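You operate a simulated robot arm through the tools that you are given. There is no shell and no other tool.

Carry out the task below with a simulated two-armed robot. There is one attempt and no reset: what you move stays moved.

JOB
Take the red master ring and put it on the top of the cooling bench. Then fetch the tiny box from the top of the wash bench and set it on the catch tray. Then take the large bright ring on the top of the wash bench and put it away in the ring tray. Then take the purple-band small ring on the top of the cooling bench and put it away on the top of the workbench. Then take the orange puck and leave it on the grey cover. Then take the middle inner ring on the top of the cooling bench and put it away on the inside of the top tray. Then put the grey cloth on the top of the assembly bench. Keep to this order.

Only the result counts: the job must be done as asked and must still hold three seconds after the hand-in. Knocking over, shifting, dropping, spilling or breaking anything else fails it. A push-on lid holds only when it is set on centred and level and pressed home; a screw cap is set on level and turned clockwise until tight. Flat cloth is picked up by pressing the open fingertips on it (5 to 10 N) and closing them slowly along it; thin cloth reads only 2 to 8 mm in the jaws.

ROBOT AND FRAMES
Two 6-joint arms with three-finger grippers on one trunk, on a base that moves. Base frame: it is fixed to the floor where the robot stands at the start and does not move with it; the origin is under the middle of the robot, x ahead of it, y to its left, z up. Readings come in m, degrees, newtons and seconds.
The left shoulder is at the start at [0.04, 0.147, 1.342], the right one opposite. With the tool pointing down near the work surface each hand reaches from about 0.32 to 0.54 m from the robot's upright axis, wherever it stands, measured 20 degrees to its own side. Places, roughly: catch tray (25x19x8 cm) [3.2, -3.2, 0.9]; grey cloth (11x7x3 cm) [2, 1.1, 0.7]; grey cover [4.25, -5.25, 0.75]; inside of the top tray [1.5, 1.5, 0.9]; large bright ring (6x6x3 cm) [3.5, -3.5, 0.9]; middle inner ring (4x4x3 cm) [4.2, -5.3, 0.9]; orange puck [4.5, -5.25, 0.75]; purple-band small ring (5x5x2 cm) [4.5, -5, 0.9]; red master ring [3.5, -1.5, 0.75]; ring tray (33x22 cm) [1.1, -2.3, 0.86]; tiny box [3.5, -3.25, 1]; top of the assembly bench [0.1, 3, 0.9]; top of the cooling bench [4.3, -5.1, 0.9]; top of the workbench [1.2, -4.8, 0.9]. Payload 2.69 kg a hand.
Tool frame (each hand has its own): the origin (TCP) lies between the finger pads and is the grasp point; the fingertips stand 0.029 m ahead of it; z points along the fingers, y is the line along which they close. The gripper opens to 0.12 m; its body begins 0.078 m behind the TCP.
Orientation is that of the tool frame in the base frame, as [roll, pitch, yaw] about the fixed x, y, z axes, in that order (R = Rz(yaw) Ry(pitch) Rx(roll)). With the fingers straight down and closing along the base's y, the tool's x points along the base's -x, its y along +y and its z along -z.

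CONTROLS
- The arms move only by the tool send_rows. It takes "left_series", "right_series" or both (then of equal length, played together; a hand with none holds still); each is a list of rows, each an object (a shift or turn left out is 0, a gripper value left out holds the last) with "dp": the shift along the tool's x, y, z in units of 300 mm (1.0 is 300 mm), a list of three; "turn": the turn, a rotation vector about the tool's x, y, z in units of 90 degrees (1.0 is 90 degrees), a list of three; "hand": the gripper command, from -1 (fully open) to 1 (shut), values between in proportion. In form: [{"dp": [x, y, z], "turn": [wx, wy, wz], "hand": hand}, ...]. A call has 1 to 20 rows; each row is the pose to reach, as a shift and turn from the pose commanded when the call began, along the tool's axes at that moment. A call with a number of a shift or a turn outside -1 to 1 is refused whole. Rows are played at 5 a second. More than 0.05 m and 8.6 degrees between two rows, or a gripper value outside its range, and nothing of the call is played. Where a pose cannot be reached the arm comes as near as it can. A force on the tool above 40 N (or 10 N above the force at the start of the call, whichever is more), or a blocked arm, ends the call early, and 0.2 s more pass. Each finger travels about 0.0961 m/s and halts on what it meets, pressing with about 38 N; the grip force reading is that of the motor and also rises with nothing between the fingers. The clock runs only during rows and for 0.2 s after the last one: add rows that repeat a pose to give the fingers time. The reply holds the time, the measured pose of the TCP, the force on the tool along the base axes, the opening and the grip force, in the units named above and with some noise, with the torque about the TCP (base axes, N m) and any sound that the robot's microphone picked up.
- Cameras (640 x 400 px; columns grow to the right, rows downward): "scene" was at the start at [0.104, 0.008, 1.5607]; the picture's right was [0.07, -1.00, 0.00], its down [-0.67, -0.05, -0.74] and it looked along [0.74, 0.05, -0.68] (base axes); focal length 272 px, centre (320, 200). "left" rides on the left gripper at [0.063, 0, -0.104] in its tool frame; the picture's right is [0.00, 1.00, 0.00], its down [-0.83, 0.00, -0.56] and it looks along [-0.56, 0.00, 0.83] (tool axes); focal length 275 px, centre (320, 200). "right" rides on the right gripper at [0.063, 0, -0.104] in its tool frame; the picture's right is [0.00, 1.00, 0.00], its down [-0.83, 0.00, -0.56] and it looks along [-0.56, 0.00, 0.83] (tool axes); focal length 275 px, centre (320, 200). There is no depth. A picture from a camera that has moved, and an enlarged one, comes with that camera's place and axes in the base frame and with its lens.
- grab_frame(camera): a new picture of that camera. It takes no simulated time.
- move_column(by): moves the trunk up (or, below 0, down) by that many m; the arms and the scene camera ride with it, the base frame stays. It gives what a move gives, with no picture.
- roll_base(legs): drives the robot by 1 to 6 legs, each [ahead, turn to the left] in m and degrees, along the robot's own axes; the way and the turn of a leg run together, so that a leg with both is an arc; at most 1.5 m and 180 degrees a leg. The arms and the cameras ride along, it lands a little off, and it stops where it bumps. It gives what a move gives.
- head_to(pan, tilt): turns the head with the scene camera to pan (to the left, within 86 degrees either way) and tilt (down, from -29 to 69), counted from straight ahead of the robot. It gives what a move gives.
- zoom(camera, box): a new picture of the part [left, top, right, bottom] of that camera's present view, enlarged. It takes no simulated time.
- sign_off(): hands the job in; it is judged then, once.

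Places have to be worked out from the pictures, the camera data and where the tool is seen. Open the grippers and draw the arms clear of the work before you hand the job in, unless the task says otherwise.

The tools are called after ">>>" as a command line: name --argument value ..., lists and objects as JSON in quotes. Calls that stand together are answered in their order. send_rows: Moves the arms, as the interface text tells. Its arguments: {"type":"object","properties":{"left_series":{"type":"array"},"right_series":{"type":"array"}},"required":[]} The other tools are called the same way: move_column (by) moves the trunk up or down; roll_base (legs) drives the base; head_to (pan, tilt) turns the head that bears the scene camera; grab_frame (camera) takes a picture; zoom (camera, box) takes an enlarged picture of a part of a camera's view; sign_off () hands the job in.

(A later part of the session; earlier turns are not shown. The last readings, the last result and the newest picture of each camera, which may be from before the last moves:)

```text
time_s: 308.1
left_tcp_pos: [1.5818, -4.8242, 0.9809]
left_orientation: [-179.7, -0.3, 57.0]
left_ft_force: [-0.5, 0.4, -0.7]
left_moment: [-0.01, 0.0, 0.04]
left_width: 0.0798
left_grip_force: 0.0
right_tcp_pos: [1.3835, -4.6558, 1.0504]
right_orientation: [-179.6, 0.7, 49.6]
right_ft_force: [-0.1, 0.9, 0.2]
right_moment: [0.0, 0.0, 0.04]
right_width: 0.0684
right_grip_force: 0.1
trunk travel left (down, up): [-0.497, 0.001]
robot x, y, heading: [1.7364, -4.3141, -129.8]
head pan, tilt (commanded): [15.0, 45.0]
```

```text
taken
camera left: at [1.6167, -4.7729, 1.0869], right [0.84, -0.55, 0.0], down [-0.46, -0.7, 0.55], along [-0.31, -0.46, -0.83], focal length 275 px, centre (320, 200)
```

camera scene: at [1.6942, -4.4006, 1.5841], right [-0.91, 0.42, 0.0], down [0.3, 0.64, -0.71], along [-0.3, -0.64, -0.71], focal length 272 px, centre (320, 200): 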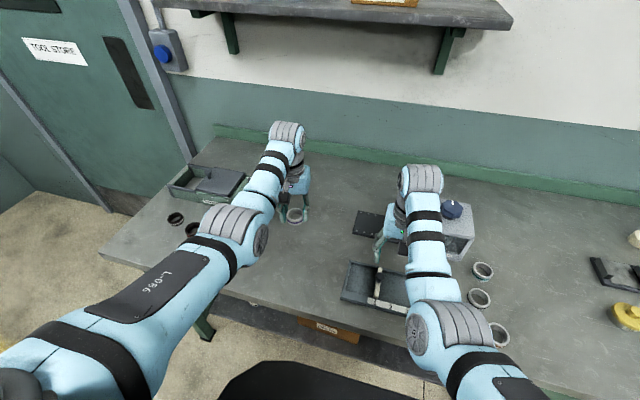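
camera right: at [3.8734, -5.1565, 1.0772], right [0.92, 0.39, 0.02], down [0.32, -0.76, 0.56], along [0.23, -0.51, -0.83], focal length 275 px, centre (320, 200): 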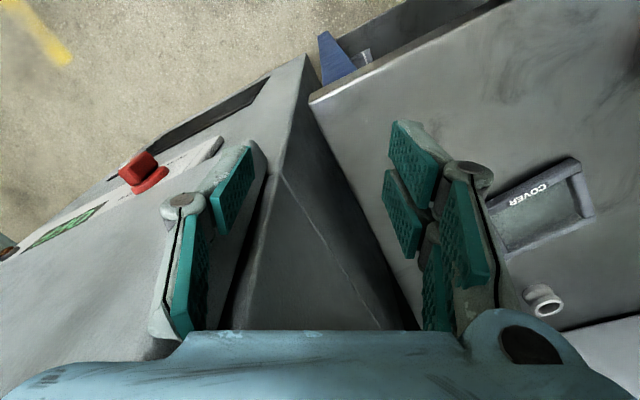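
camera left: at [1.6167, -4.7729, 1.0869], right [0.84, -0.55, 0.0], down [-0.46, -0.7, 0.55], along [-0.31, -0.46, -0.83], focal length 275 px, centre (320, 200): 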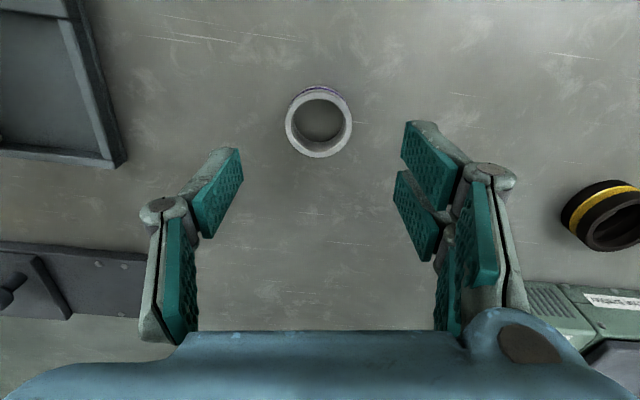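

Step 4 done: the purple-band ring stands on the workbench. I back away, adjust the left hand inward and up, and drive back toward the cooling bench for the orange puck.

>>> roll_base --legs '[[-0.4, 0]]'

>>> send_rows --left_series '[{"dp": [0, -0.09, -0.04], "hand": -0.33}, {"dp": [0, -0.18, -0.08], "hand": -0.33}, {"dp": [0, -0.27, -0.12], "hand": -0.33}, {"dp": [0, -0.36, -0.16], "hand": -0.33}, {"dp": [0, -0.36, -0.16], "hand": -0.33}]'

>>> roll_base --legs '[[0, 89.7], [1.37, 0], [0, 50]]'

>>> head_to --pan -20 --tilt 30

>>> grab_frame --camera "scene"

```text
time_s: 310.6
left_tcp_pos: [1.8372, -4.5165, 0.9805]
left_orientation: [-179.8, -0.3, 57.1]
left_ft_force: [-0.5, 0.0, 0.3]
left_moment: [0.02, -0.01, -0.01]
left_width: 0.0799
left_grip_force: 0.0
right_tcp_pos: [1.6396, -4.3472, 1.049]
right_orientation: [-179.7, 0.4, 49.6]
right_ft_force: [0.4, 0.4, 0.1]
right_moment: [0.03, -0.01, -0.03]
right_width: 0.0685
right_grip_force: 0.2
trunk travel left (down, up): [-0.497, 0.001]
robot x, y, heading: [1.9979, -4.0039, -129.4]
head pan, tilt (commanded): [15.0, 45.0]
```

```text
time_s: 311.8
left_tcp_pos: [1.7485, -4.4553, 1.0301]
left_orientation: [-179.8, -0.3, 57.0]
left_ft_force: [0.0, 0.8, -0.6]
left_moment: [0.0, -0.02, -0.01]
left_width: 0.0798
left_grip_force: 0.0
right_tcp_pos: [1.6397, -4.3457, 1.0501]
right_orientation: [-179.7, 0.6, 49.7]
right_ft_force: [0.1, -0.9, 0.7]
right_moment: [0.01, 0.0, 0.01]
right_width: 0.0683
right_grip_force: 0.1
trunk travel left (down, up): [-0.497, 0.001]
robot x, y, heading: [1.9997, -4.0037, -129.6]
head pan, tilt (commanded): [15.0, 45.0]
```

```text
time_s: 324.7
left_tcp_pos: [3.5297, -4.751, 1.0309]
left_orientation: [-179.9, -0.3, -165.3]
left_ft_force: [-0.2, -0.5, -0.6]
left_moment: [0.01, 0.04, 0.02]
left_width: 0.0799
left_grip_force: 0.0
right_tcp_pos: [3.537, -4.9052, 1.0502]
right_orientation: [-179.5, 0.5, -172.8]
right_ft_force: [0.1, -1.3, 0.4]
right_moment: [0.0, -0.01, -0.01]
right_width: 0.0681
right_grip_force: 0.1
trunk travel left (down, up): [-0.497, 0.001]
robot x, y, heading: [3.039, -4.9175, 8.2]
head pan, tilt (commanded): [15.0, 45.0]
```

```text
time_s: 325.8
left_tcp_pos: [3.5294, -4.7507, 1.0295]
left_orientation: [-179.8, -0.4, -165.3]
left_ft_force: [0.8, 0.3, -0.6]
left_moment: [0.02, 0.0, 0.02]
left_width: 0.0796
left_grip_force: 0.1
right_tcp_pos: [3.5364, -4.9047, 1.0498]
right_orientation: [-179.4, 0.5, -172.9]
right_ft_force: [1.1, -0.7, 0.0]
right_moment: [0.02, 0.01, -0.02]
right_width: 0.0685
right_grip_force: 0.1
trunk travel left (down, up): [-0.497, 0.001]
robot x, y, heading: [3.0393, -4.9145, 8.2]
head pan, tilt (commanded): [-20.0, 30.0]
```

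```text
taken
camera scene: at [3.151, -4.9316, 1.6066], right [-0.21, -0.98, 0.0], down [-0.49, 0.1, -0.87], along [0.85, -0.18, -0.5], focal length 272 px, centre (320, 200)
```

scene: 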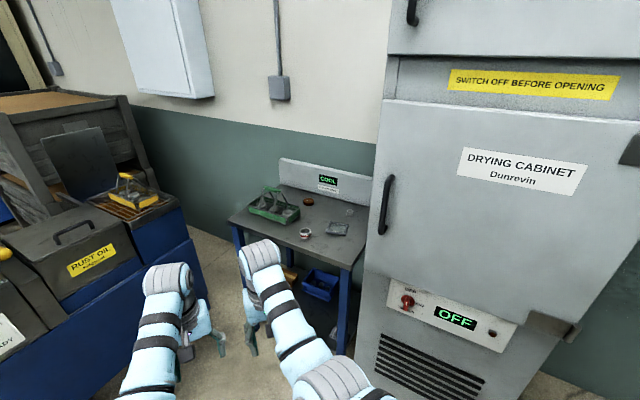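

The line is clear with both hands passing left of the basket. I align and drive 0.89 m to the bench.

>>> roll_base --legs '[[0, 3.4], [0.88, 0]]'

>>> head_to --pan -60 --tilt 50

>>> grab_frame --camera "scene"

>>> grab_frame --camera "right"

```text
time_s: 330.9
left_tcp_pos: [4.3964, -4.5538, 1.0309]
left_orientation: [-179.8, -0.1, -162.5]
left_ft_force: [0.1, -0.3, 0.2]
left_moment: [-0.01, 0.0, 0.01]
left_width: 0.0798
left_grip_force: 0.0
right_tcp_pos: [4.4107, -4.7093, 1.0503]
right_orientation: [-179.6, 0.6, -169.9]
right_ft_force: [-0.7, 0.0, 0.6]
right_moment: [0.0, 0.02, -0.02]
right_width: 0.0683
right_grip_force: 0.1
trunk travel left (down, up): [-0.497, 0.001]
robot x, y, heading: [3.9187, -4.7492, 10.9]
head pan, tilt (commanded): [-20.0, 30.0]
```

```text
time_s: 332.0
left_tcp_pos: [4.3976, -4.5533, 1.0295]
left_orientation: [-179.8, -0.3, -162.4]
left_ft_force: [0.0, 0.8, -0.1]
left_moment: [0.04, 0.0, -0.01]
left_width: 0.0797
left_grip_force: 0.0
right_tcp_pos: [4.4119, -4.709, 1.0491]
right_orientation: [-179.5, 0.5, -170.0]
right_ft_force: [-0.6, 0.1, 1.1]
right_moment: [-0.02, 0.02, 0.02]
right_width: 0.0687
right_grip_force: 0.0
trunk travel left (down, up): [-0.497, 0.001]
robot x, y, heading: [3.919, -4.7465, 11.0]
head pan, tilt (commanded): [-60.0, 50.0]
```

```text
taken
camera scene: at [3.9892, -4.7975, 1.5771], right [-0.76, -0.65, 0.0], down [-0.5, 0.58, -0.64], along [0.42, -0.49, -0.77], focal length 272 px, centre (320, 200)
```

scene: 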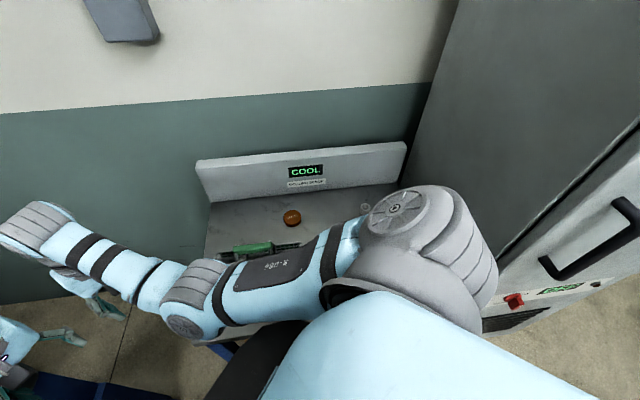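

```text
taken
camera right: at [4.3478, -4.7179, 1.1539], right [-0.18, 0.98, -0.01], down [0.81, 0.15, 0.56], along [0.55, 0.09, -0.83], focal length 275 px, centre (320, 200)
```

right: 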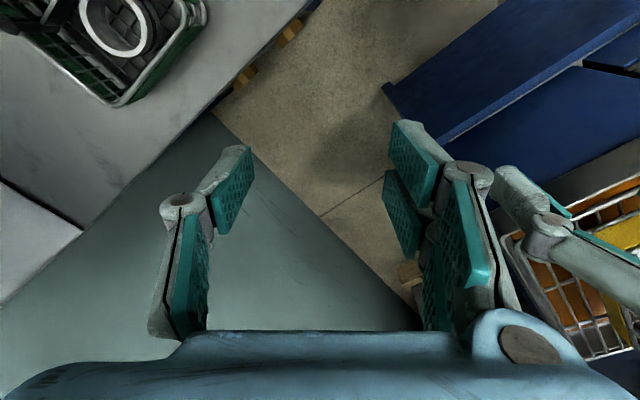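

The puck lies at rel. (0.39, −0.46) to my right. I carry the right hand in an arc at height 1.05 over the basket's left end toward it.

>>> send_rows --right_series '[{"dp": [-0.018, -0.119, 0], "hand": -0.5}, {"dp": [-0.036, -0.238, 0], "hand": -0.5}, {"dp": [-0.054, -0.356, 0], "hand": -0.5}, {"dp": [-0.072, -0.475, 0], "hand": -0.5}, {"dp": [-0.041, -0.6, 0], "hand": -0.5}, {"dp": [-0.01, -0.726, 0], "hand": -0.5}, {"dp": [0.022, -0.851, 0], "hand": -0.5}, {"dp": [0.053, -0.977, 0], "hand": -0.5}, {"dp": [0.053, -0.977, 0], "hand": -0.5}]'

>>> grab_frame --camera "right"

>>> grab_frame --camera "scene"

```text
time_s: 334.0
left_tcp_pos: [4.3975, -4.5541, 1.0298]
left_orientation: [-179.8, -0.3, -162.5]
left_ft_force: [0.3, -0.3, 0.6]
left_moment: [0.02, 0.01, 0.02]
left_width: 0.0798
left_grip_force: 0.0
right_tcp_pos: [4.4516, -5.0021, 1.0491]
right_orientation: [-179.5, 0.5, -169.8]
right_ft_force: [-0.7, -0.6, 0.4]
right_moment: [0.01, 0.02, 0.02]
right_width: 0.0898
right_grip_force: 0.0
right hand out of reach, approached as far as the arm can: row 5, 6, 7, 8, 9
trunk travel left (down, up): [-0.497, 0.001]
robot x, y, heading: [3.9157, -4.7456, 11.0]
head pan, tilt (commanded): [-60.0, 50.0]
```

```text
taken
camera right: at [4.3875, -5.0109, 1.1528], right [-0.18, 0.98, -0.01], down [0.81, 0.15, 0.56], along [0.56, 0.09, -0.83], focal length 275 px, centre (320, 200)
```

right: 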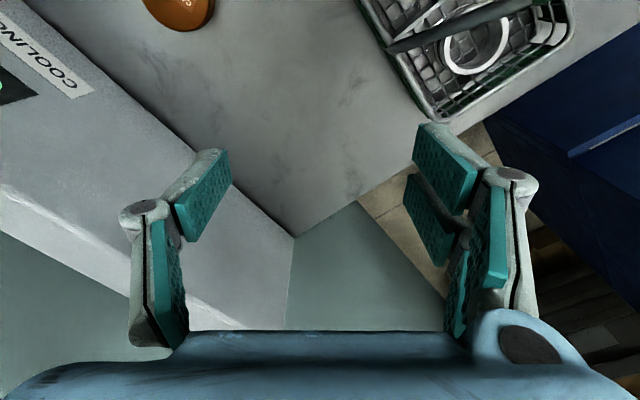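

```text
taken
camera scene: at [3.989, -4.7978, 1.5771], right [-0.76, -0.65, 0.0], down [-0.5, 0.58, -0.64], along [0.42, -0.49, -0.77], focal length 272 px, centre (320, 200)
```

scene: 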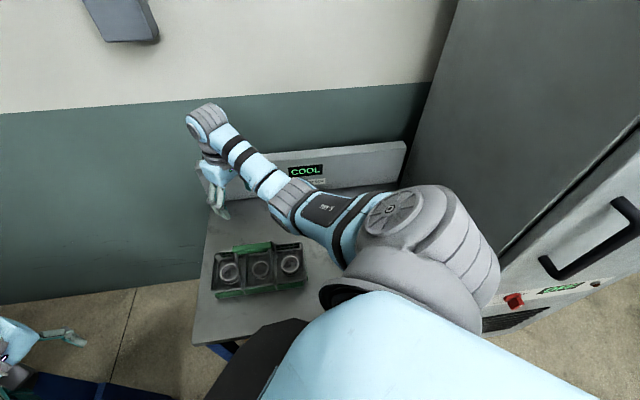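

Now over the back of the bench, clear of the basket. I move over the puck while lowering to 0.98.

>>> send_rows --right_series '[{"dp": [0.069, -0.092, 0.06], "hand": -0.5}, {"dp": [0.138, -0.184, 0.12], "hand": -0.5}, {"dp": [0.206, -0.275, 0.18], "hand": -0.5}, {"dp": [0.275, -0.367, 0.23], "hand": -0.5}, {"dp": [0.275, -0.367, 0.23], "hand": -0.5}]'

>>> grab_frame --camera "right"

```text
time_s: 335.2
left_tcp_pos: [4.3979, -4.5535, 1.0304]
left_orientation: [-179.8, -0.3, -162.6]
left_ft_force: [0.4, -0.5, 0.2]
left_moment: [0.02, 0.01, 0.01]
left_width: 0.08
left_grip_force: 0.0
right_tcp_pos: [4.3889, -5.1254, 0.9778]
right_orientation: [-179.5, 0.5, -169.8]
right_ft_force: [-0.4, -0.2, 0.1]
right_moment: [-0.01, -0.01, 0.01]
right_width: 0.09
right_grip_force: 0.1
trunk travel left (down, up): [-0.497, 0.001]
robot x, y, heading: [3.9189, -4.7457, 10.9]
head pan, tilt (commanded): [-60.0, 50.0]
```

```text
taken
camera right: at [4.3249, -5.1348, 1.0823], right [-0.18, 0.98, -0.01], down [0.81, 0.15, 0.56], along [0.56, 0.09, -0.83], focal length 275 px, centre (320, 200)
```

right: 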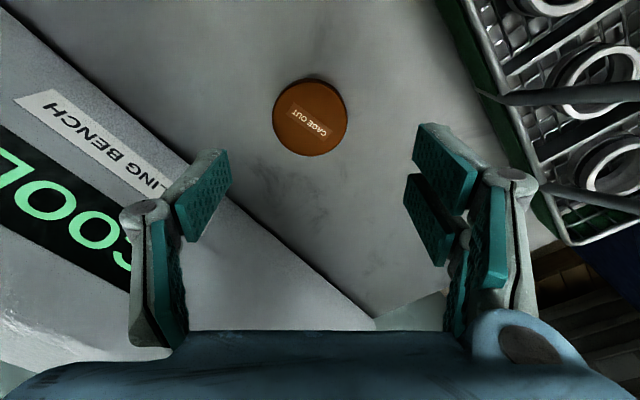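

The puck is 6–7 mm to −y, and the basket's back edge is close on the two-finger side. I rotate the hand 48° so the fingers close parallel to the basket's edge, correct the offset, and narrow to ~76 mm.

>>> send_rows --right_series '[{"dp": [0, -0.004, 0], "turn": [0, 0, 0.089], "hand": -0.27}, {"dp": [0, -0.008, 0], "turn": [0, 0, 0.178], "hand": -0.27}, {"dp": [0, -0.012, 0], "turn": [0, 0, 0.267], "hand": -0.27}, {"dp": [0, -0.016, 0], "turn": [0, 0, 0.356], "hand": -0.27}, {"dp": [0, -0.02, 0], "turn": [0, 0, 0.444], "hand": -0.27}, {"dp": [0, -0.022, 0], "turn": [0, 0, 0.533], "hand": -0.27}, {"dp": [0, -0.022, 0], "turn": [0, 0, 0.533], "hand": -0.27}]'

>>> grab_frame --camera "right"

```text
time_s: 336.8
left_tcp_pos: [4.3974, -4.5537, 1.0305]
left_orientation: [-179.7, -0.2, -162.5]
left_ft_force: [0.0, -0.1, 0.2]
left_moment: [0.01, -0.02, 0.0]
left_width: 0.0798
left_grip_force: 0.0
right_tcp_pos: [4.3912, -5.1309, 0.9791]
right_orientation: [-180.0, 0.6, 142.0]
right_ft_force: [-0.4, 0.1, 0.0]
right_moment: [0.0, -0.05, 0.0]
right_width: 0.076
right_grip_force: 0.1
trunk travel left (down, up): [-0.497, 0.001]
robot x, y, heading: [3.9167, -4.7434, 11.0]
head pan, tilt (commanded): [-60.0, 50.0]
```

```text
taken
camera right: at [4.3393, -5.0907, 1.0828], right [0.61, 0.79, 0.0], down [0.65, -0.51, 0.57], along [0.45, -0.35, -0.82], focal length 275 px, centre (320, 200)
```

right: 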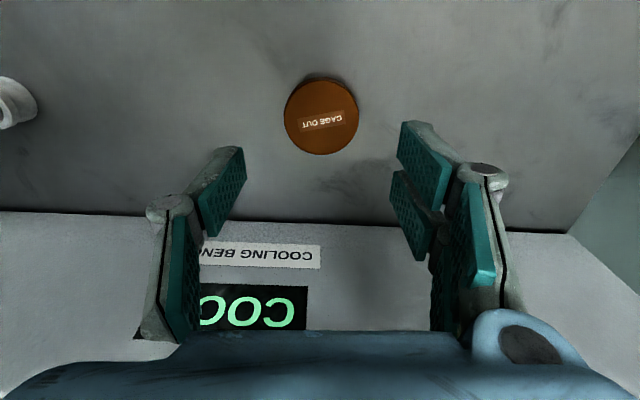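

Aligned and centred. I descend to TCP ≈0.892.

>>> send_rows --right_series '[{"dp": [0, 0, 0.06], "hand": -0.27}, {"dp": [0, 0, 0.12], "hand": -0.27}, {"dp": [0, 0, 0.18], "hand": -0.27}, {"dp": [0, 0, 0.24], "hand": -0.27}, {"dp": [0, 0, 0.275], "hand": -0.27}, {"dp": [0, 0, 0.287], "hand": -0.27}, {"dp": [0, 0, 0.287], "hand": -0.27}]'

>>> grab_frame --camera "right"

```text
time_s: 338.4
left_tcp_pos: [4.3972, -4.5551, 1.0294]
left_orientation: [-179.8, -0.2, -162.4]
left_ft_force: [0.1, 0.7, -0.3]
left_moment: [0.04, -0.02, -0.02]
left_width: 0.0798
left_grip_force: 0.0
right_tcp_pos: [4.3912, -5.1317, 0.8925]
right_orientation: [179.9, 0.6, 142.1]
right_ft_force: [0.8, -0.2, -0.4]
right_moment: [-0.01, 0.02, -0.01]
right_width: 0.0765
right_grip_force: 0.1
trunk travel left (down, up): [-0.497, 0.001]
robot x, y, heading: [3.9155, -4.7464, 10.8]
head pan, tilt (commanded): [-60.0, 50.0]
```

```text
taken
camera right: at [4.3403, -5.0909, 0.9976], right [0.61, 0.79, 0.0], down [0.65, -0.5, 0.57], along [0.45, -0.34, -0.82], focal length 275 px, centre (320, 200)
```

right: 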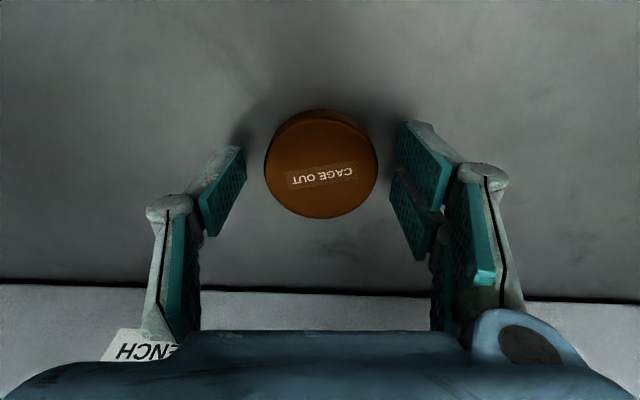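

Puck centred between the fingers. I close on it.

>>> send_rows --right_series '[{"hand": -0.1}, {"hand": 0.1}, {"hand": 0.3}, {"hand": 0.4}, {"hand": 0.4}]'

```text
time_s: 339.6
left_tcp_pos: [4.3968, -4.5529, 1.0291]
left_orientation: [-179.7, -0.4, -162.5]
left_ft_force: [0.0, -1.0, -0.6]
left_moment: [-0.03, -0.03, 0.0]
left_width: 0.0799
left_grip_force: 0.0
right_tcp_pos: [4.3927, -5.1313, 0.8931]
right_orientation: [180.0, 0.8, 142.0]
right_ft_force: [0.9, -0.2, -0.2]
right_moment: [0.02, 0.01, 0.01]
right_width: 0.0572
right_grip_force: 37.8
trunk travel left (down, up): [-0.497, 0.001]
robot x, y, heading: [3.9198, -4.7445, 11.0]
head pan, tilt (commanded): [-60.0, 50.0]
```

Puck gripped (57 mm). I lift it to TCP 0.94 and carry it over the cover.

>>> send_rows --right_series '[{"dp": [0, 0, -0.08], "hand": 0.4}, {"dp": [0, 0, -0.157], "hand": 0.4}, {"dp": [0.07, -0.111, -0.157], "hand": 0.4}, {"dp": [0.14, -0.222, -0.157], "hand": 0.4}, {"dp": [0.21, -0.333, -0.157], "hand": 0.4}, {"dp": [0.28, -0.444, -0.157], "hand": 0.4}, {"dp": [0.35, -0.556, -0.157], "hand": 0.4}, {"dp": [0.42, -0.667, -0.157], "hand": 0.4}, {"dp": [0.491, -0.778, -0.157], "hand": 0.4}, {"dp": [0.491, -0.778, -0.157], "hand": 0.4}]'

>>> grab_frame --camera "right"

```text
time_s: 341.8
left_tcp_pos: [4.397, -4.555, 1.03]
left_orientation: [-179.8, -0.3, -162.5]
left_ft_force: [-0.4, -0.5, 0.1]
left_moment: [0.02, 0.03, -0.04]
left_width: 0.08
left_grip_force: 0.1
right_tcp_pos: [4.1814, -5.1816, 0.9186]
right_orientation: [179.9, 0.6, 142.1]
right_ft_force: [-0.1, -0.4, -1.7]
right_moment: [-0.01, 0.01, -0.01]
right_width: 0.057
right_grip_force: 38.4
right hand out of reach, approached as far as the arm can: row 7, 8, 9, 10
trunk travel left (down, up): [-0.497, 0.001]
robot x, y, heading: [3.9175, -4.7417, 11.1]
head pan, tilt (commanded): [-60.0, 50.0]
```

```text
taken
camera right: at [4.1307, -5.1411, 1.0228], right [0.61, 0.79, 0.0], down [0.65, -0.5, 0.56], along [0.45, -0.34, -0.83], focal length 275 px, centre (320, 200)
```

right: 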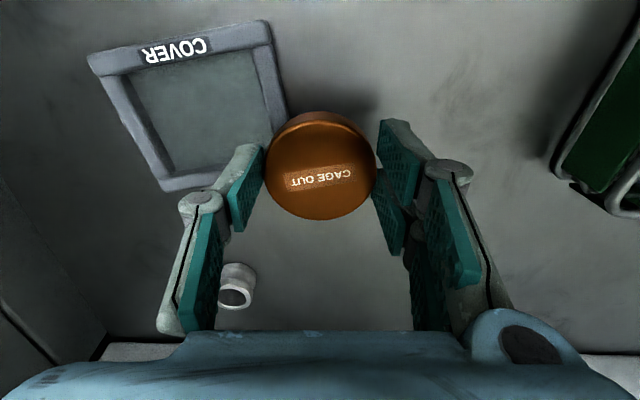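

The arm is at its folded limit there. I move the puck back out and up, then reverse the base 0.2 m so the cover comes to a comfortable distance.

>>> send_rows --right_series '[{"dp": [-0.075, 0.082, -0.04], "hand": 0.4}, {"dp": [-0.15, 0.164, -0.1], "hand": 0.4}, {"dp": [-0.225, 0.246, -0.171], "hand": 0.4}, {"dp": [-0.225, 0.246, -0.171], "hand": 0.4}]'

>>> roll_base --legs '[[-0.2, 0]]'

>>> grab_frame --camera "right"

```text
time_s: 342.8
left_tcp_pos: [4.3983, -4.5551, 1.0305]
left_orientation: [-179.8, -0.3, -162.5]
left_ft_force: [-0.5, -0.3, 0.1]
left_moment: [0.01, -0.04, 0.02]
left_width: 0.0795
left_grip_force: 0.1
right_tcp_pos: [4.2809, -5.1663, 0.9693]
right_orientation: [-180.0, 0.7, 142.1]
right_ft_force: [-0.8, -0.4, -0.3]
right_moment: [0.03, -0.02, -0.03]
right_width: 0.0571
right_grip_force: 37.6
trunk travel left (down, up): [-0.497, 0.001]
robot x, y, heading: [3.9169, -4.7475, 10.9]
head pan, tilt (commanded): [-60.0, 50.0]
```

```text
time_s: 344.5
left_tcp_pos: [4.1496, -4.5269, 0.9731]
left_orientation: [166.6, -9.5, -162.4]
left_ft_force: [-0.1, 0.0, -0.6]
left_moment: [-0.04, -0.01, 0.01]
left_width: 0.0797
left_grip_force: 0.0
right_tcp_pos: [4.0934, -5.1524, 0.9638]
right_orientation: [179.7, -3.4, 140.6]
right_ft_force: [9.9, -2.3, 6.4]
right_moment: [0.05, 0.71, 0.03]
right_width: 0.057
right_grip_force: 37.9
trunk travel left (down, up): [-0.497, 0.001]
robot x, y, heading: [3.7234, -4.7844, 11.6]
head pan, tilt (commanded): [-60.0, 50.0]
stopped in leg 1: the robot was blocked; the commanded pose is now the measured one
```

```text
taken
camera right: at [4.0483, -5.1158, 1.073], right [0.63, 0.77, 0.01], down [0.66, -0.55, 0.51], along [0.4, -0.32, -0.86], focal length 275 px, centre (320, 200)
```

right: 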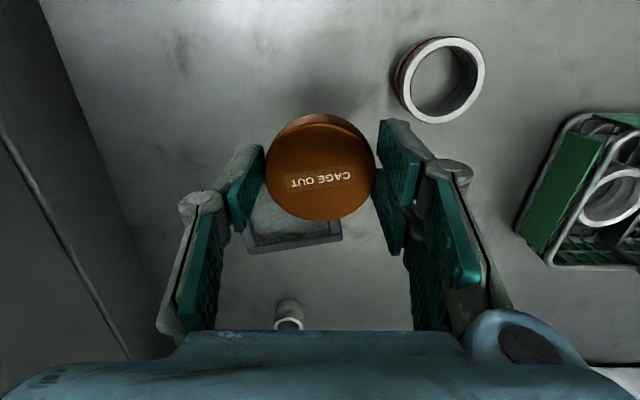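

The base got blocked near the end of the move — probably my right elbow against the drying cabinet; the puck is still held. I look around before doing anything.

>>> head_to --pan -75 --tilt 45

>>> grab_frame --camera "scene"

>>> head_to --pan 20 --tilt 40

>>> grab_frame --camera "scene"

>>> grab_frame --camera "left"

```text
time_s: 345.3
left_tcp_pos: [4.1333, -4.5261, 0.9509]
left_orientation: [165.7, -13.5, -161.8]
left_ft_force: [1.0, 0.5, 0.3]
left_moment: [-0.06, 0.08, 0.04]
left_width: 0.0799
left_grip_force: 0.1
right_tcp_pos: [4.1007, -5.1515, 0.9622]
right_orientation: [178.9, -3.3, 139.4]
right_ft_force: [-0.3, 1.8, -2.0]
right_moment: [-0.14, -0.05, 0.03]
right_width: 0.0571
right_grip_force: 38.3
trunk travel left (down, up): [-0.497, 0.001]
robot x, y, heading: [3.7262, -4.7871, 11.4]
head pan, tilt (commanded): [-75.0, 45.0]
```

```text
taken
camera scene: at [3.8727, -4.8152, 1.5879], right [-0.89, -0.44, 0.06], down [-0.36, 0.62, -0.7], along [0.27, -0.65, -0.71], focal length 272 px, centre (320, 200)
```

scene: 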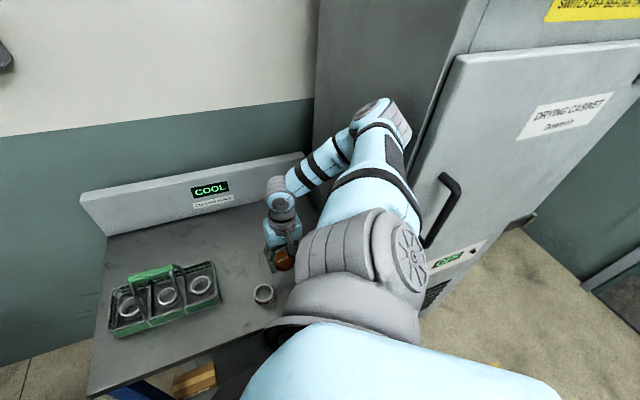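

```text
time_s: 347.0
left_tcp_pos: [4.117, -4.5248, 0.9479]
left_orientation: [164.7, -13.6, -161.2]
left_ft_force: [-5.9, -4.6, -13.6]
left_moment: [0.77, -0.05, -0.2]
left_width: 0.08
left_grip_force: 0.1
right_tcp_pos: [4.0966, -5.1582, 0.9695]
right_orientation: [-179.1, -3.8, 140.9]
right_ft_force: [2.8, -0.1, -10.8]
right_moment: [0.13, 0.0, -0.01]
right_width: 0.0568
right_grip_force: 38.4
trunk travel left (down, up): [-0.497, 0.001]
robot x, y, heading: [3.7234, -4.7828, 11.6]
head pan, tilt (commanded): [20.0, 40.0]
```

```text
taken
camera scene: at [3.8997, -4.7078, 1.5904], right [0.52, -0.85, -0.01], down [-0.59, -0.35, -0.73], along [0.62, 0.39, -0.68], focal length 272 px, centre (320, 200)
```

scene: 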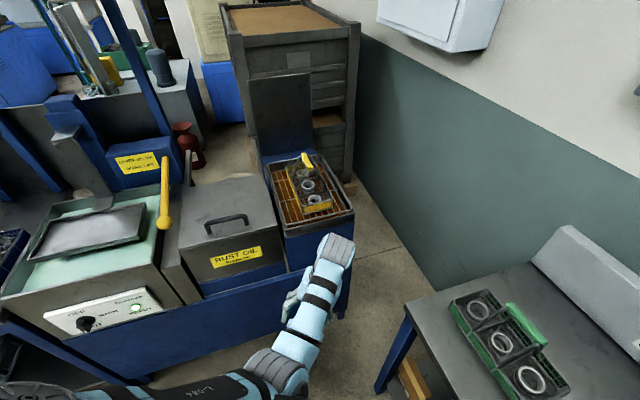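

```text
taken
camera left: at [4.0913, -4.5644, 1.0603], right [-0.25, 0.93, 0.25], down [0.93, 0.16, 0.33], along [0.26, 0.32, -0.91], focal length 275 px, centre (320, 200)
```

left: 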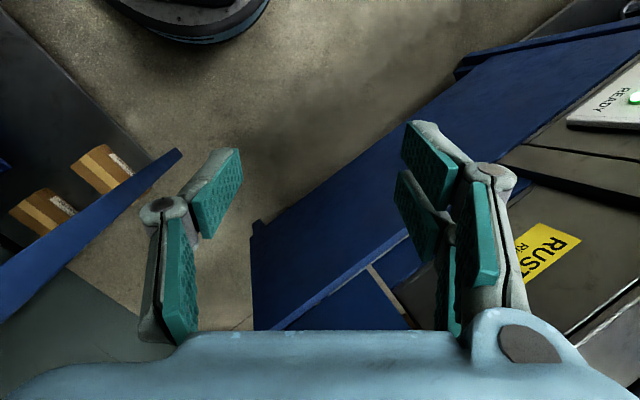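

The pictures show my right elbow hooked against the cabinet's corner, with the robot leaning slightly. I drive forward 0.12 m to relieve it.

>>> roll_base --legs '[[0.12, 0]]'

>>> head_to --pan -60 --tilt 50

>>> grab_frame --camera "scene"

>>> grab_frame --camera "right"

```text
time_s: 347.7
left_tcp_pos: [4.1388, -4.4518, 0.9945]
left_orientation: [151.6, -6.7, -162.4]
left_ft_force: [-0.3, -0.5, -0.5]
left_moment: [0.02, -0.13, -0.07]
left_width: 0.0801
left_grip_force: 0.1
right_tcp_pos: [4.0533, -5.1336, 0.9138]
right_orientation: [174.0, -4.5, 136.4]
right_ft_force: [-1.5, 0.7, -2.7]
right_moment: [0.08, -0.16, 0.0]
right_width: 0.057
right_grip_force: 38.2
trunk travel left (down, up): [-0.497, 0.001]
robot x, y, heading: [3.7303, -4.7806, 11.7]
head pan, tilt (commanded): [20.0, 40.0]
stopped in leg 1: the robot was blocked; the commanded pose is now the measured one
```

```text
time_s: 349.3
left_tcp_pos: [4.1282, -4.4544, 0.9911]
left_orientation: [151.4, -7.3, -162.5]
left_ft_force: [-3.8, 3.4, 2.4]
left_moment: [-0.21, -0.4, 0.03]
left_width: 0.0798
left_grip_force: 0.1
right_tcp_pos: [4.0704, -5.1421, 0.9203]
right_orientation: [175.1, -2.5, 139.4]
right_ft_force: [2.0, 1.8, -5.2]
right_moment: [0.08, -0.15, -0.03]
right_width: 0.0569
right_grip_force: 37.9
trunk travel left (down, up): [-0.497, 0.001]
robot x, y, heading: [3.7281, -4.778, 11.9]
head pan, tilt (commanded): [-60.0, 50.0]
```

```text
taken
camera scene: at [3.9034, -4.809, 1.5784], right [-0.74, -0.67, 0.06], down [-0.55, 0.56, -0.62], along [0.38, -0.49, -0.79], focal length 272 px, centre (320, 200)
```

scene: 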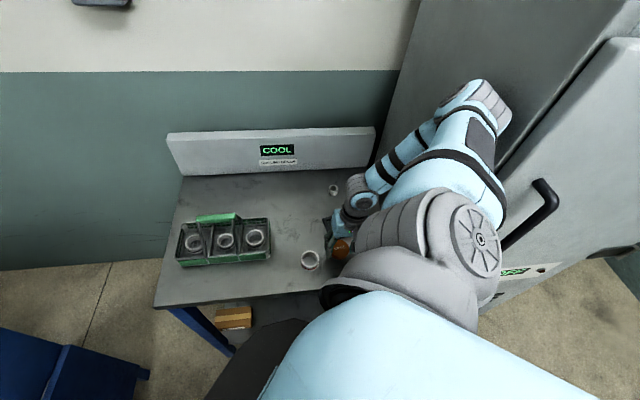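

```text
taken
camera right: at [4.0192, -5.1096, 1.0286], right [0.65, 0.76, 0.09], down [0.62, -0.59, 0.52], along [0.44, -0.28, -0.85], focal length 275 px, centre (320, 200)
```

right: 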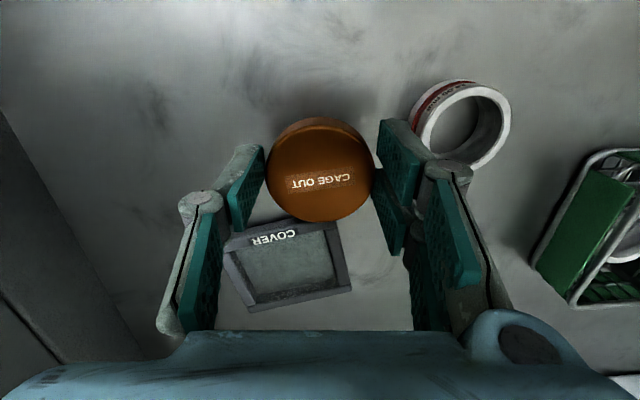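

Still reported blocked. I look at the left arm and surroundings to find what is caught.

>>> head_to --pan 50 --tilt 55

>>> grab_frame --camera "scene"

>>> grab_frame --camera "left"

>>> head_to --pan -40 --tilt 65

>>> grab_frame --camera "scene"

```text
time_s: 351.1
left_tcp_pos: [4.1309, -4.4492, 0.9773]
left_orientation: [150.5, -10.1, -162.8]
left_ft_force: [3.3, -1.7, -4.0]
left_moment: [0.23, 0.37, 0.0]
left_width: 0.0794
left_grip_force: 0.2
right_tcp_pos: [4.0651, -5.1389, 0.9179]
right_orientation: [175.6, -3.9, 136.9]
right_ft_force: [0.0, -1.6, 3.0]
right_moment: [-0.03, 0.26, 0.06]
right_width: 0.057
right_grip_force: 37.5
trunk travel left (down, up): [-0.497, 0.001]
robot x, y, heading: [3.7332, -4.781, 11.2]
head pan, tilt (commanded): [50.0, 55.0]
```

```text
taken
camera scene: at [3.9051, -4.6796, 1.5716], right [0.87, -0.48, -0.06], down [-0.44, -0.73, -0.53], along [0.21, 0.49, -0.85], focal length 272 px, centre (320, 200)
```

scene: 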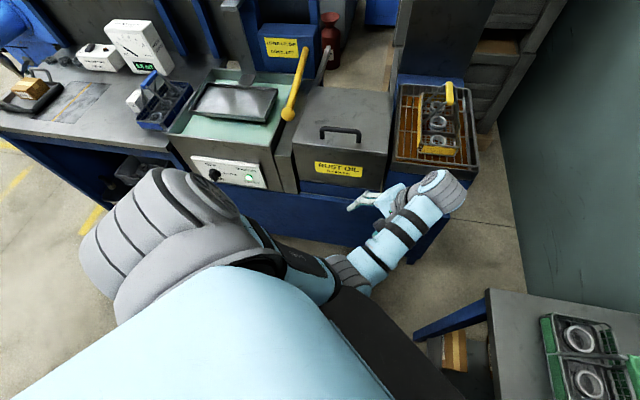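

```text
taken
camera left: at [4.1028, -4.513, 1.0785], right [-0.17, 0.86, 0.48], down [0.94, 0.0, 0.33], along [0.28, 0.51, -0.81], focal length 275 px, centre (320, 200)
```

left: 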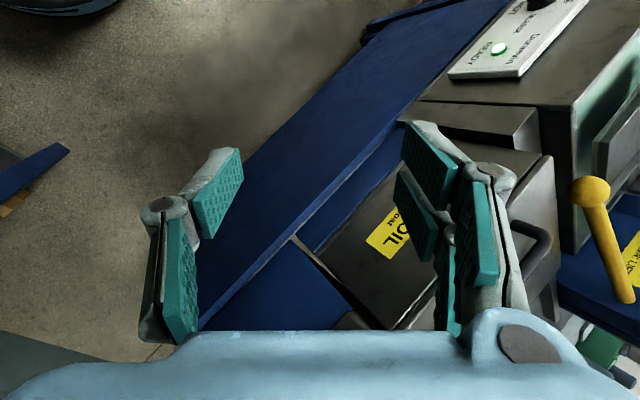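

```text
time_s: 352.8
left_tcp_pos: [4.1144, -4.452, 0.9752]
left_orientation: [149.4, -10.4, -162.2]
left_ft_force: [0.9, -13.3, 5.9]
left_moment: [0.97, -0.09, -0.36]
left_width: 0.0796
left_grip_force: 0.0
right_tcp_pos: [4.0686, -5.1442, 0.9213]
right_orientation: [175.6, -2.8, 138.7]
right_ft_force: [-10.7, -8.6, 0.0]
right_moment: [0.73, -0.95, -0.07]
right_width: 0.0568
right_grip_force: 37.9
trunk travel left (down, up): [-0.497, 0.001]
robot x, y, heading: [3.7282, -4.7795, 11.2]
head pan, tilt (commanded): [-40.0, 65.0]
```

```text
taken
camera scene: at [3.9104, -4.7802, 1.5606], right [-0.48, -0.88, 0.05], down [-0.82, 0.43, -0.37], along [0.31, -0.22, -0.93], focal length 272 px, centre (320, 200)
```

scene: 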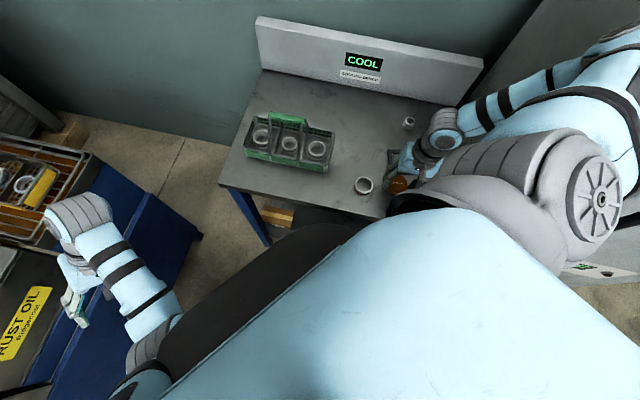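

The right elbow is wedged at the cabinet corner because the arm is folded tightly. I extend the right hand outward and slightly up over the cover area to draw the elbow away, in small steps.

>>> send_rows --right_series '[{"dp": [-0.06, 0.01, -0.03], "hand": 0.4}, {"dp": [-0.12, 0.025, -0.06], "hand": 0.4}, {"dp": [-0.18, 0.04, -0.08], "hand": 0.4}]'

```text
time_s: 353.1
left_tcp_pos: [4.1268, -4.4002, 1.01]
left_orientation: [142.2, -7.0, -162.2]
left_ft_force: [0.1, 0.5, 1.0]
left_moment: [-0.04, 0.02, 0.06]
left_width: 0.0799
left_grip_force: 0.0
right_tcp_pos: [4.0381, -5.134, 0.9009]
right_orientation: [174.4, -5.1, 133.8]
right_ft_force: [2.1, -2.0, 1.1]
right_moment: [0.0, 0.34, 0.04]
right_width: 0.057
right_grip_force: 38.5
trunk travel left (down, up): [-0.497, 0.001]
robot x, y, heading: [3.7335, -4.7755, 12.4]
head pan, tilt (commanded): [-40.0, 65.0]
stopped in row 1 (left hand): the arm was blocked; the commanded pose is now the measured one
```

The readings suggest the whole robot is tilted and the arms' tracking errors follow from that. I check the head camera's attitude again.

>>> grab_frame --camera "scene"

>>> grab_frame --camera "right"

>>> grab_frame --camera "left"

```text
taken
camera scene: at [3.9379, -4.7622, 1.5606], right [-0.46, -0.88, 0.06], down [-0.84, 0.41, -0.36], along [0.29, -0.22, -0.93], focal length 272 px, centre (320, 200)
```

scene: 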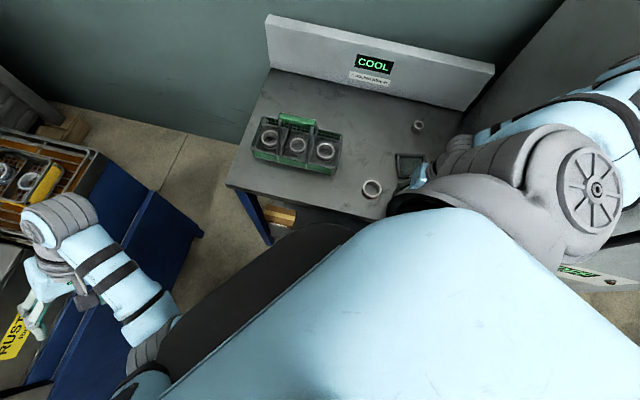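

```text
taken
camera right: at [3.9941, -5.1011, 1.0099], right [0.72, 0.68, 0.1], down [0.57, -0.67, 0.48], along [0.39, -0.29, -0.87], focal length 275 px, centre (320, 200)
```

right: 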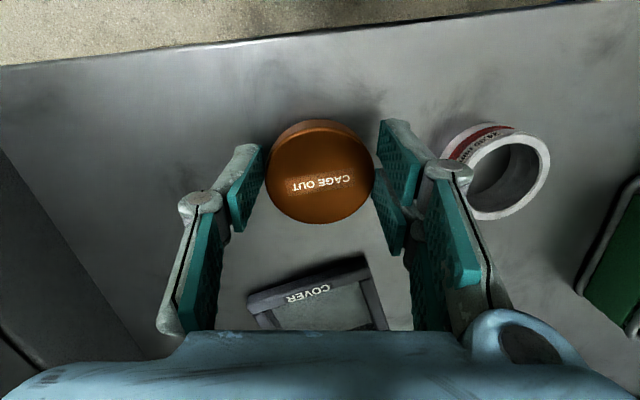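

```text
taken
camera left: at [4.0964, -4.4787, 1.0999], right [-0.17, 0.78, 0.61], down [0.94, -0.06, 0.33], along [0.29, 0.63, -0.72], focal length 275 px, centre (320, 200)
```

left: 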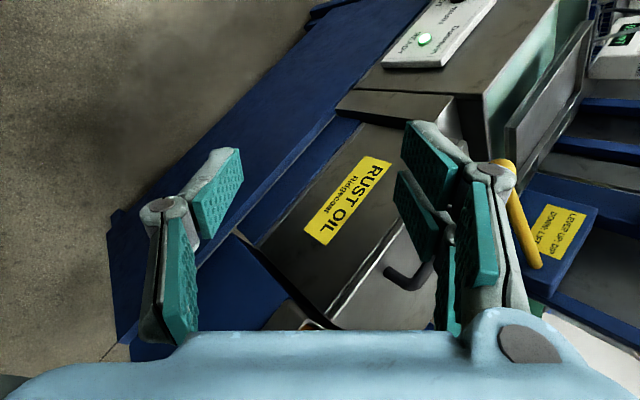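

The robot is pitched ~5° forward, held there by the wedged elbow, and the left arm's hold pose drifted. I try bringing the left hand back toward vertical to see if the arms respond.

>>> send_rows --left_series '[{"turn": [0.05, 0, 0]}, {"turn": [0.1, 0, 0]}, {"turn": [0.15, 0, 0]}]'

```text
time_s: 353.4
left_tcp_pos: [4.1337, -4.3572, 1.0461]
left_orientation: [134.7, -5.1, -161.8]
left_ft_force: [3.5, -0.1, -0.2]
left_moment: [-0.05, 0.17, 0.19]
left_width: 0.0799
left_grip_force: 0.0
left hand out of reach, approached as far as the arm can: row 1
right_tcp_pos: [4.028, -5.1153, 0.8905]
right_orientation: [167.7, -6.9, 123.4]
right_ft_force: [10.8, 5.4, 45.8]
right_moment: [-0.79, 0.76, 0.26]
right_width: 0.0683
right_grip_force: 38.3
trunk travel left (down, up): [-0.497, 0.001]
robot x, y, heading: [3.7332, -4.775, 12.6]
head pan, tilt (commanded): [-40.0, 65.0]
stopped in row 1 (left hand): the arm was blocked; the commanded pose is now the measured one
```

The right hand dropped and now presses on the bench, so this is getting worse; I look at the state again before the next move.

>>> grab_frame --camera "right"

>>> grab_frame --camera "scene"

```text
taken
camera right: at [3.9811, -5.0834, 0.9995], right [0.83, 0.52, 0.21], down [0.39, -0.81, 0.44], along [0.4, -0.28, -0.87], focal length 275 px, centre (320, 200)
```

right: 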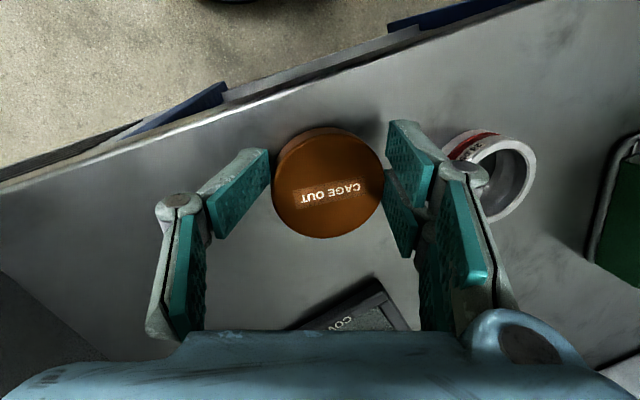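

```text
taken
camera scene: at [3.9733, -4.7446, 1.5601], right [-0.45, -0.89, 0.08], down [-0.85, 0.4, -0.35], along [0.28, -0.23, -0.93], focal length 272 px, centre (320, 200)
```

scene: 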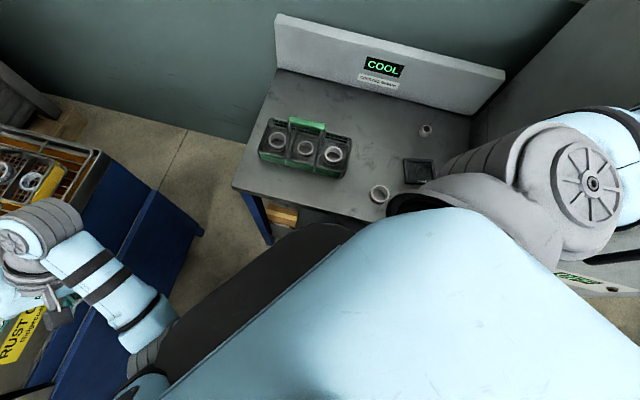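

I now understand: the body pitched forward, the arms hold their world poses, so both arms are over-folded and the right elbow keeps pushing the cabinet. I open the right fingers (the puck is on the bench), and move both hands outward/up to unfold the arms.

>>> send_rows --left_series '[{"dp": [-0.126, -0.058, -0.075]}, {"dp": [-0.2, -0.09, -0.12]}, {"dp": [-0.2, -0.09, -0.12]}]' --right_series '[{"dp": [-0.076, 0.049, -0.136], "hand": -0.5}, {"dp": [-0.15, 0.09, -0.25], "hand": -0.5}, {"dp": [-0.15, 0.09, -0.25], "hand": -0.5}]'

>>> grab_frame --camera "scene"

>>> grab_frame --camera "right"

```text
time_s: 353.8
left_tcp_pos: [4.0352, -4.3589, 1.0129]
left_orientation: [126.6, -19.6, -161.1]
left_ft_force: [-0.6, 1.7, -1.0]
left_moment: [0.0, -0.01, 0.03]
left_width: 0.08
left_grip_force: 0.1
left hand out of reach, approached as far as the arm can: row 1
right_tcp_pos: [4.0162, -5.1335, 0.8756]
right_orientation: [164.0, -4.4, 121.5]
right_ft_force: [-2.5, 0.3, -0.7]
right_moment: [0.03, -0.27, -0.03]
right_width: 0.098
right_grip_force: 0.8
right hand out of reach, approached as far as the arm can: row 1
trunk travel left (down, up): [-0.497, 0.001]
robot x, y, heading: [3.7354, -4.7796, 13.3]
head pan, tilt (commanded): [-40.0, 65.0]
stopped in row 1 (left hand): the arm was blocked; the commanded pose is now the measured one
```

```text
taken
camera scene: at [3.9742, -4.7482, 1.5587], right [-0.45, -0.89, 0.08], down [-0.85, 0.39, -0.35], along [0.28, -0.22, -0.93], focal length 272 px, centre (320, 200)
```

scene: 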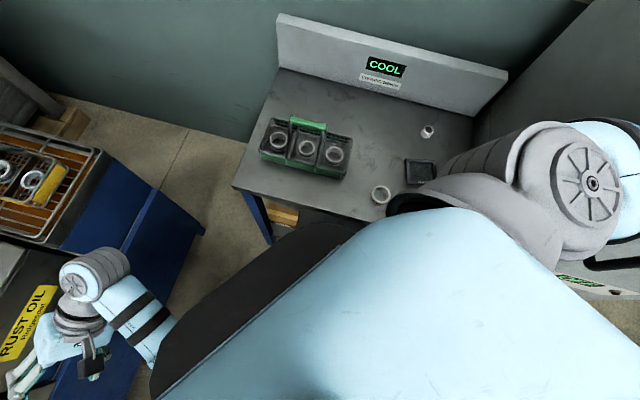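

```text
taken
camera right: at [3.9623, -5.0995, 0.9822], right [0.83, 0.49, 0.28], down [0.33, -0.82, 0.47], along [0.46, -0.3, -0.84], focal length 275 px, centre (320, 200)
```

right: 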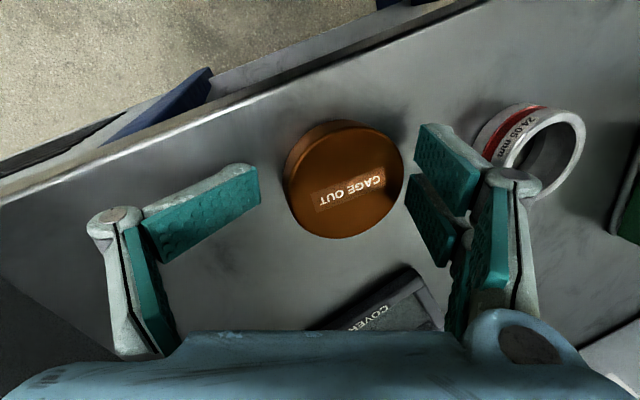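

The lean has stopped growing and the puck rests free on the bench. I now move the right hand outward along its own direction (which my reach model says is feasible) to straighten the arm.

>>> send_rows --right_series '[{"dp": [-0.125, 0.066, -0.085], "hand": -0.5}, {"dp": [-0.25, 0.132, -0.17], "hand": -0.5}, {"dp": [-0.35, 0.19, -0.25], "hand": -0.5}]'

>>> grab_frame --camera "scene"

>>> grab_frame --camera "right"

```text
time_s: 354.1
left_tcp_pos: [4.0396, -4.3252, 1.0605]
left_orientation: [119.2, -13.4, -163.9]
left_ft_force: [1.6, 1.3, 0.4]
left_moment: [-0.05, 0.04, 0.11]
left_width: 0.0799
left_grip_force: 0.1
right_tcp_pos: [4.0201, -5.1287, 0.8821]
right_orientation: [157.1, -1.2, 120.9]
right_ft_force: [-1.0, 4.2, 4.5]
right_moment: [-0.15, 0.17, -0.12]
right_width: 0.0956
right_grip_force: 0.1
right hand out of reach, approached as far as the arm can: row 1
trunk travel left (down, up): [-0.497, 0.001]
robot x, y, heading: [3.737, -4.7784, 13.0]
head pan, tilt (commanded): [-40.0, 65.0]
stopped in row 1 (left hand): the arm was blocked; the commanded pose is now the measured one
```

```text
taken
camera scene: at [3.9708, -4.7417, 1.5606], right [-0.45, -0.89, 0.08], down [-0.85, 0.39, -0.35], along [0.28, -0.23, -0.93], focal length 272 px, centre (320, 200)
```

scene: 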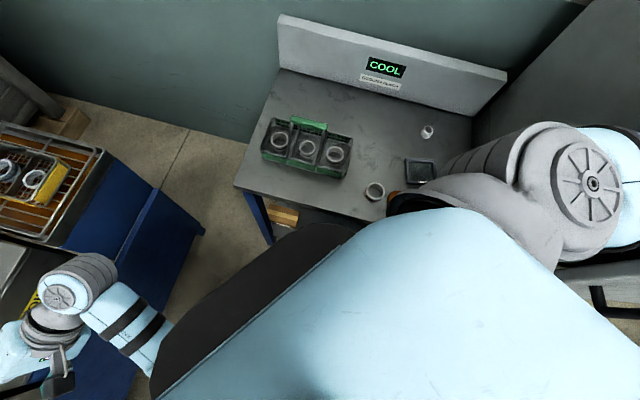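

```text
taken
camera right: at [3.9525, -5.0947, 0.9805], right [0.79, 0.47, 0.39], down [0.25, -0.83, 0.5], along [0.56, -0.29, -0.78], focal length 275 px, centre (320, 200)
```

right: 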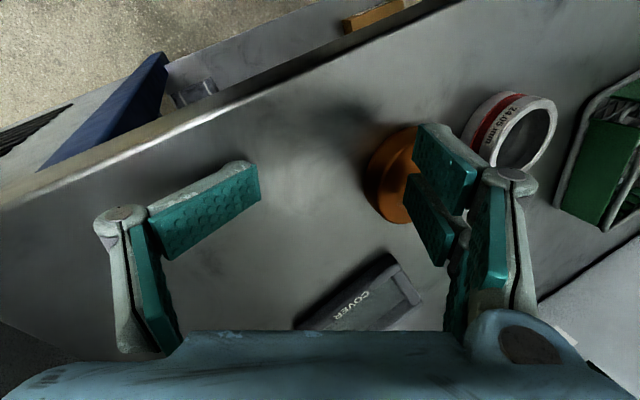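

The left arm's folding limit is what stops every call, so I first move the left hand outward (left, slightly forward) so that its pose becomes reachable again.

>>> send_rows --left_series '[{"dp": [-0.088, 0.083, 0.106]}, {"dp": [-0.16, 0.12, 0.16]}, {"dp": [-0.16, 0.12, 0.16]}]'

```text
time_s: 354.4
left_tcp_pos: [4.0206, -4.3237, 1.088]
left_orientation: [120.2, -7.5, -165.3]
left_ft_force: [1.4, 0.2, -1.3]
left_moment: [0.05, 0.09, 0.06]
left_width: 0.0797
left_grip_force: 0.0
right_tcp_pos: [4.0038, -5.0981, 0.8875]
right_orientation: [149.1, 4.1, 121.0]
right_ft_force: [3.0, 2.3, 1.4]
right_moment: [-0.21, 0.24, -0.05]
right_width: 0.0947
right_grip_force: 0.1
trunk travel left (down, up): [-0.497, 0.001]
robot x, y, heading: [3.7387, -4.7795, 13.4]
head pan, tilt (commanded): [-40.0, 65.0]
stopped in row 1 (left hand): the arm was blocked; the commanded pose is now the measured one
```

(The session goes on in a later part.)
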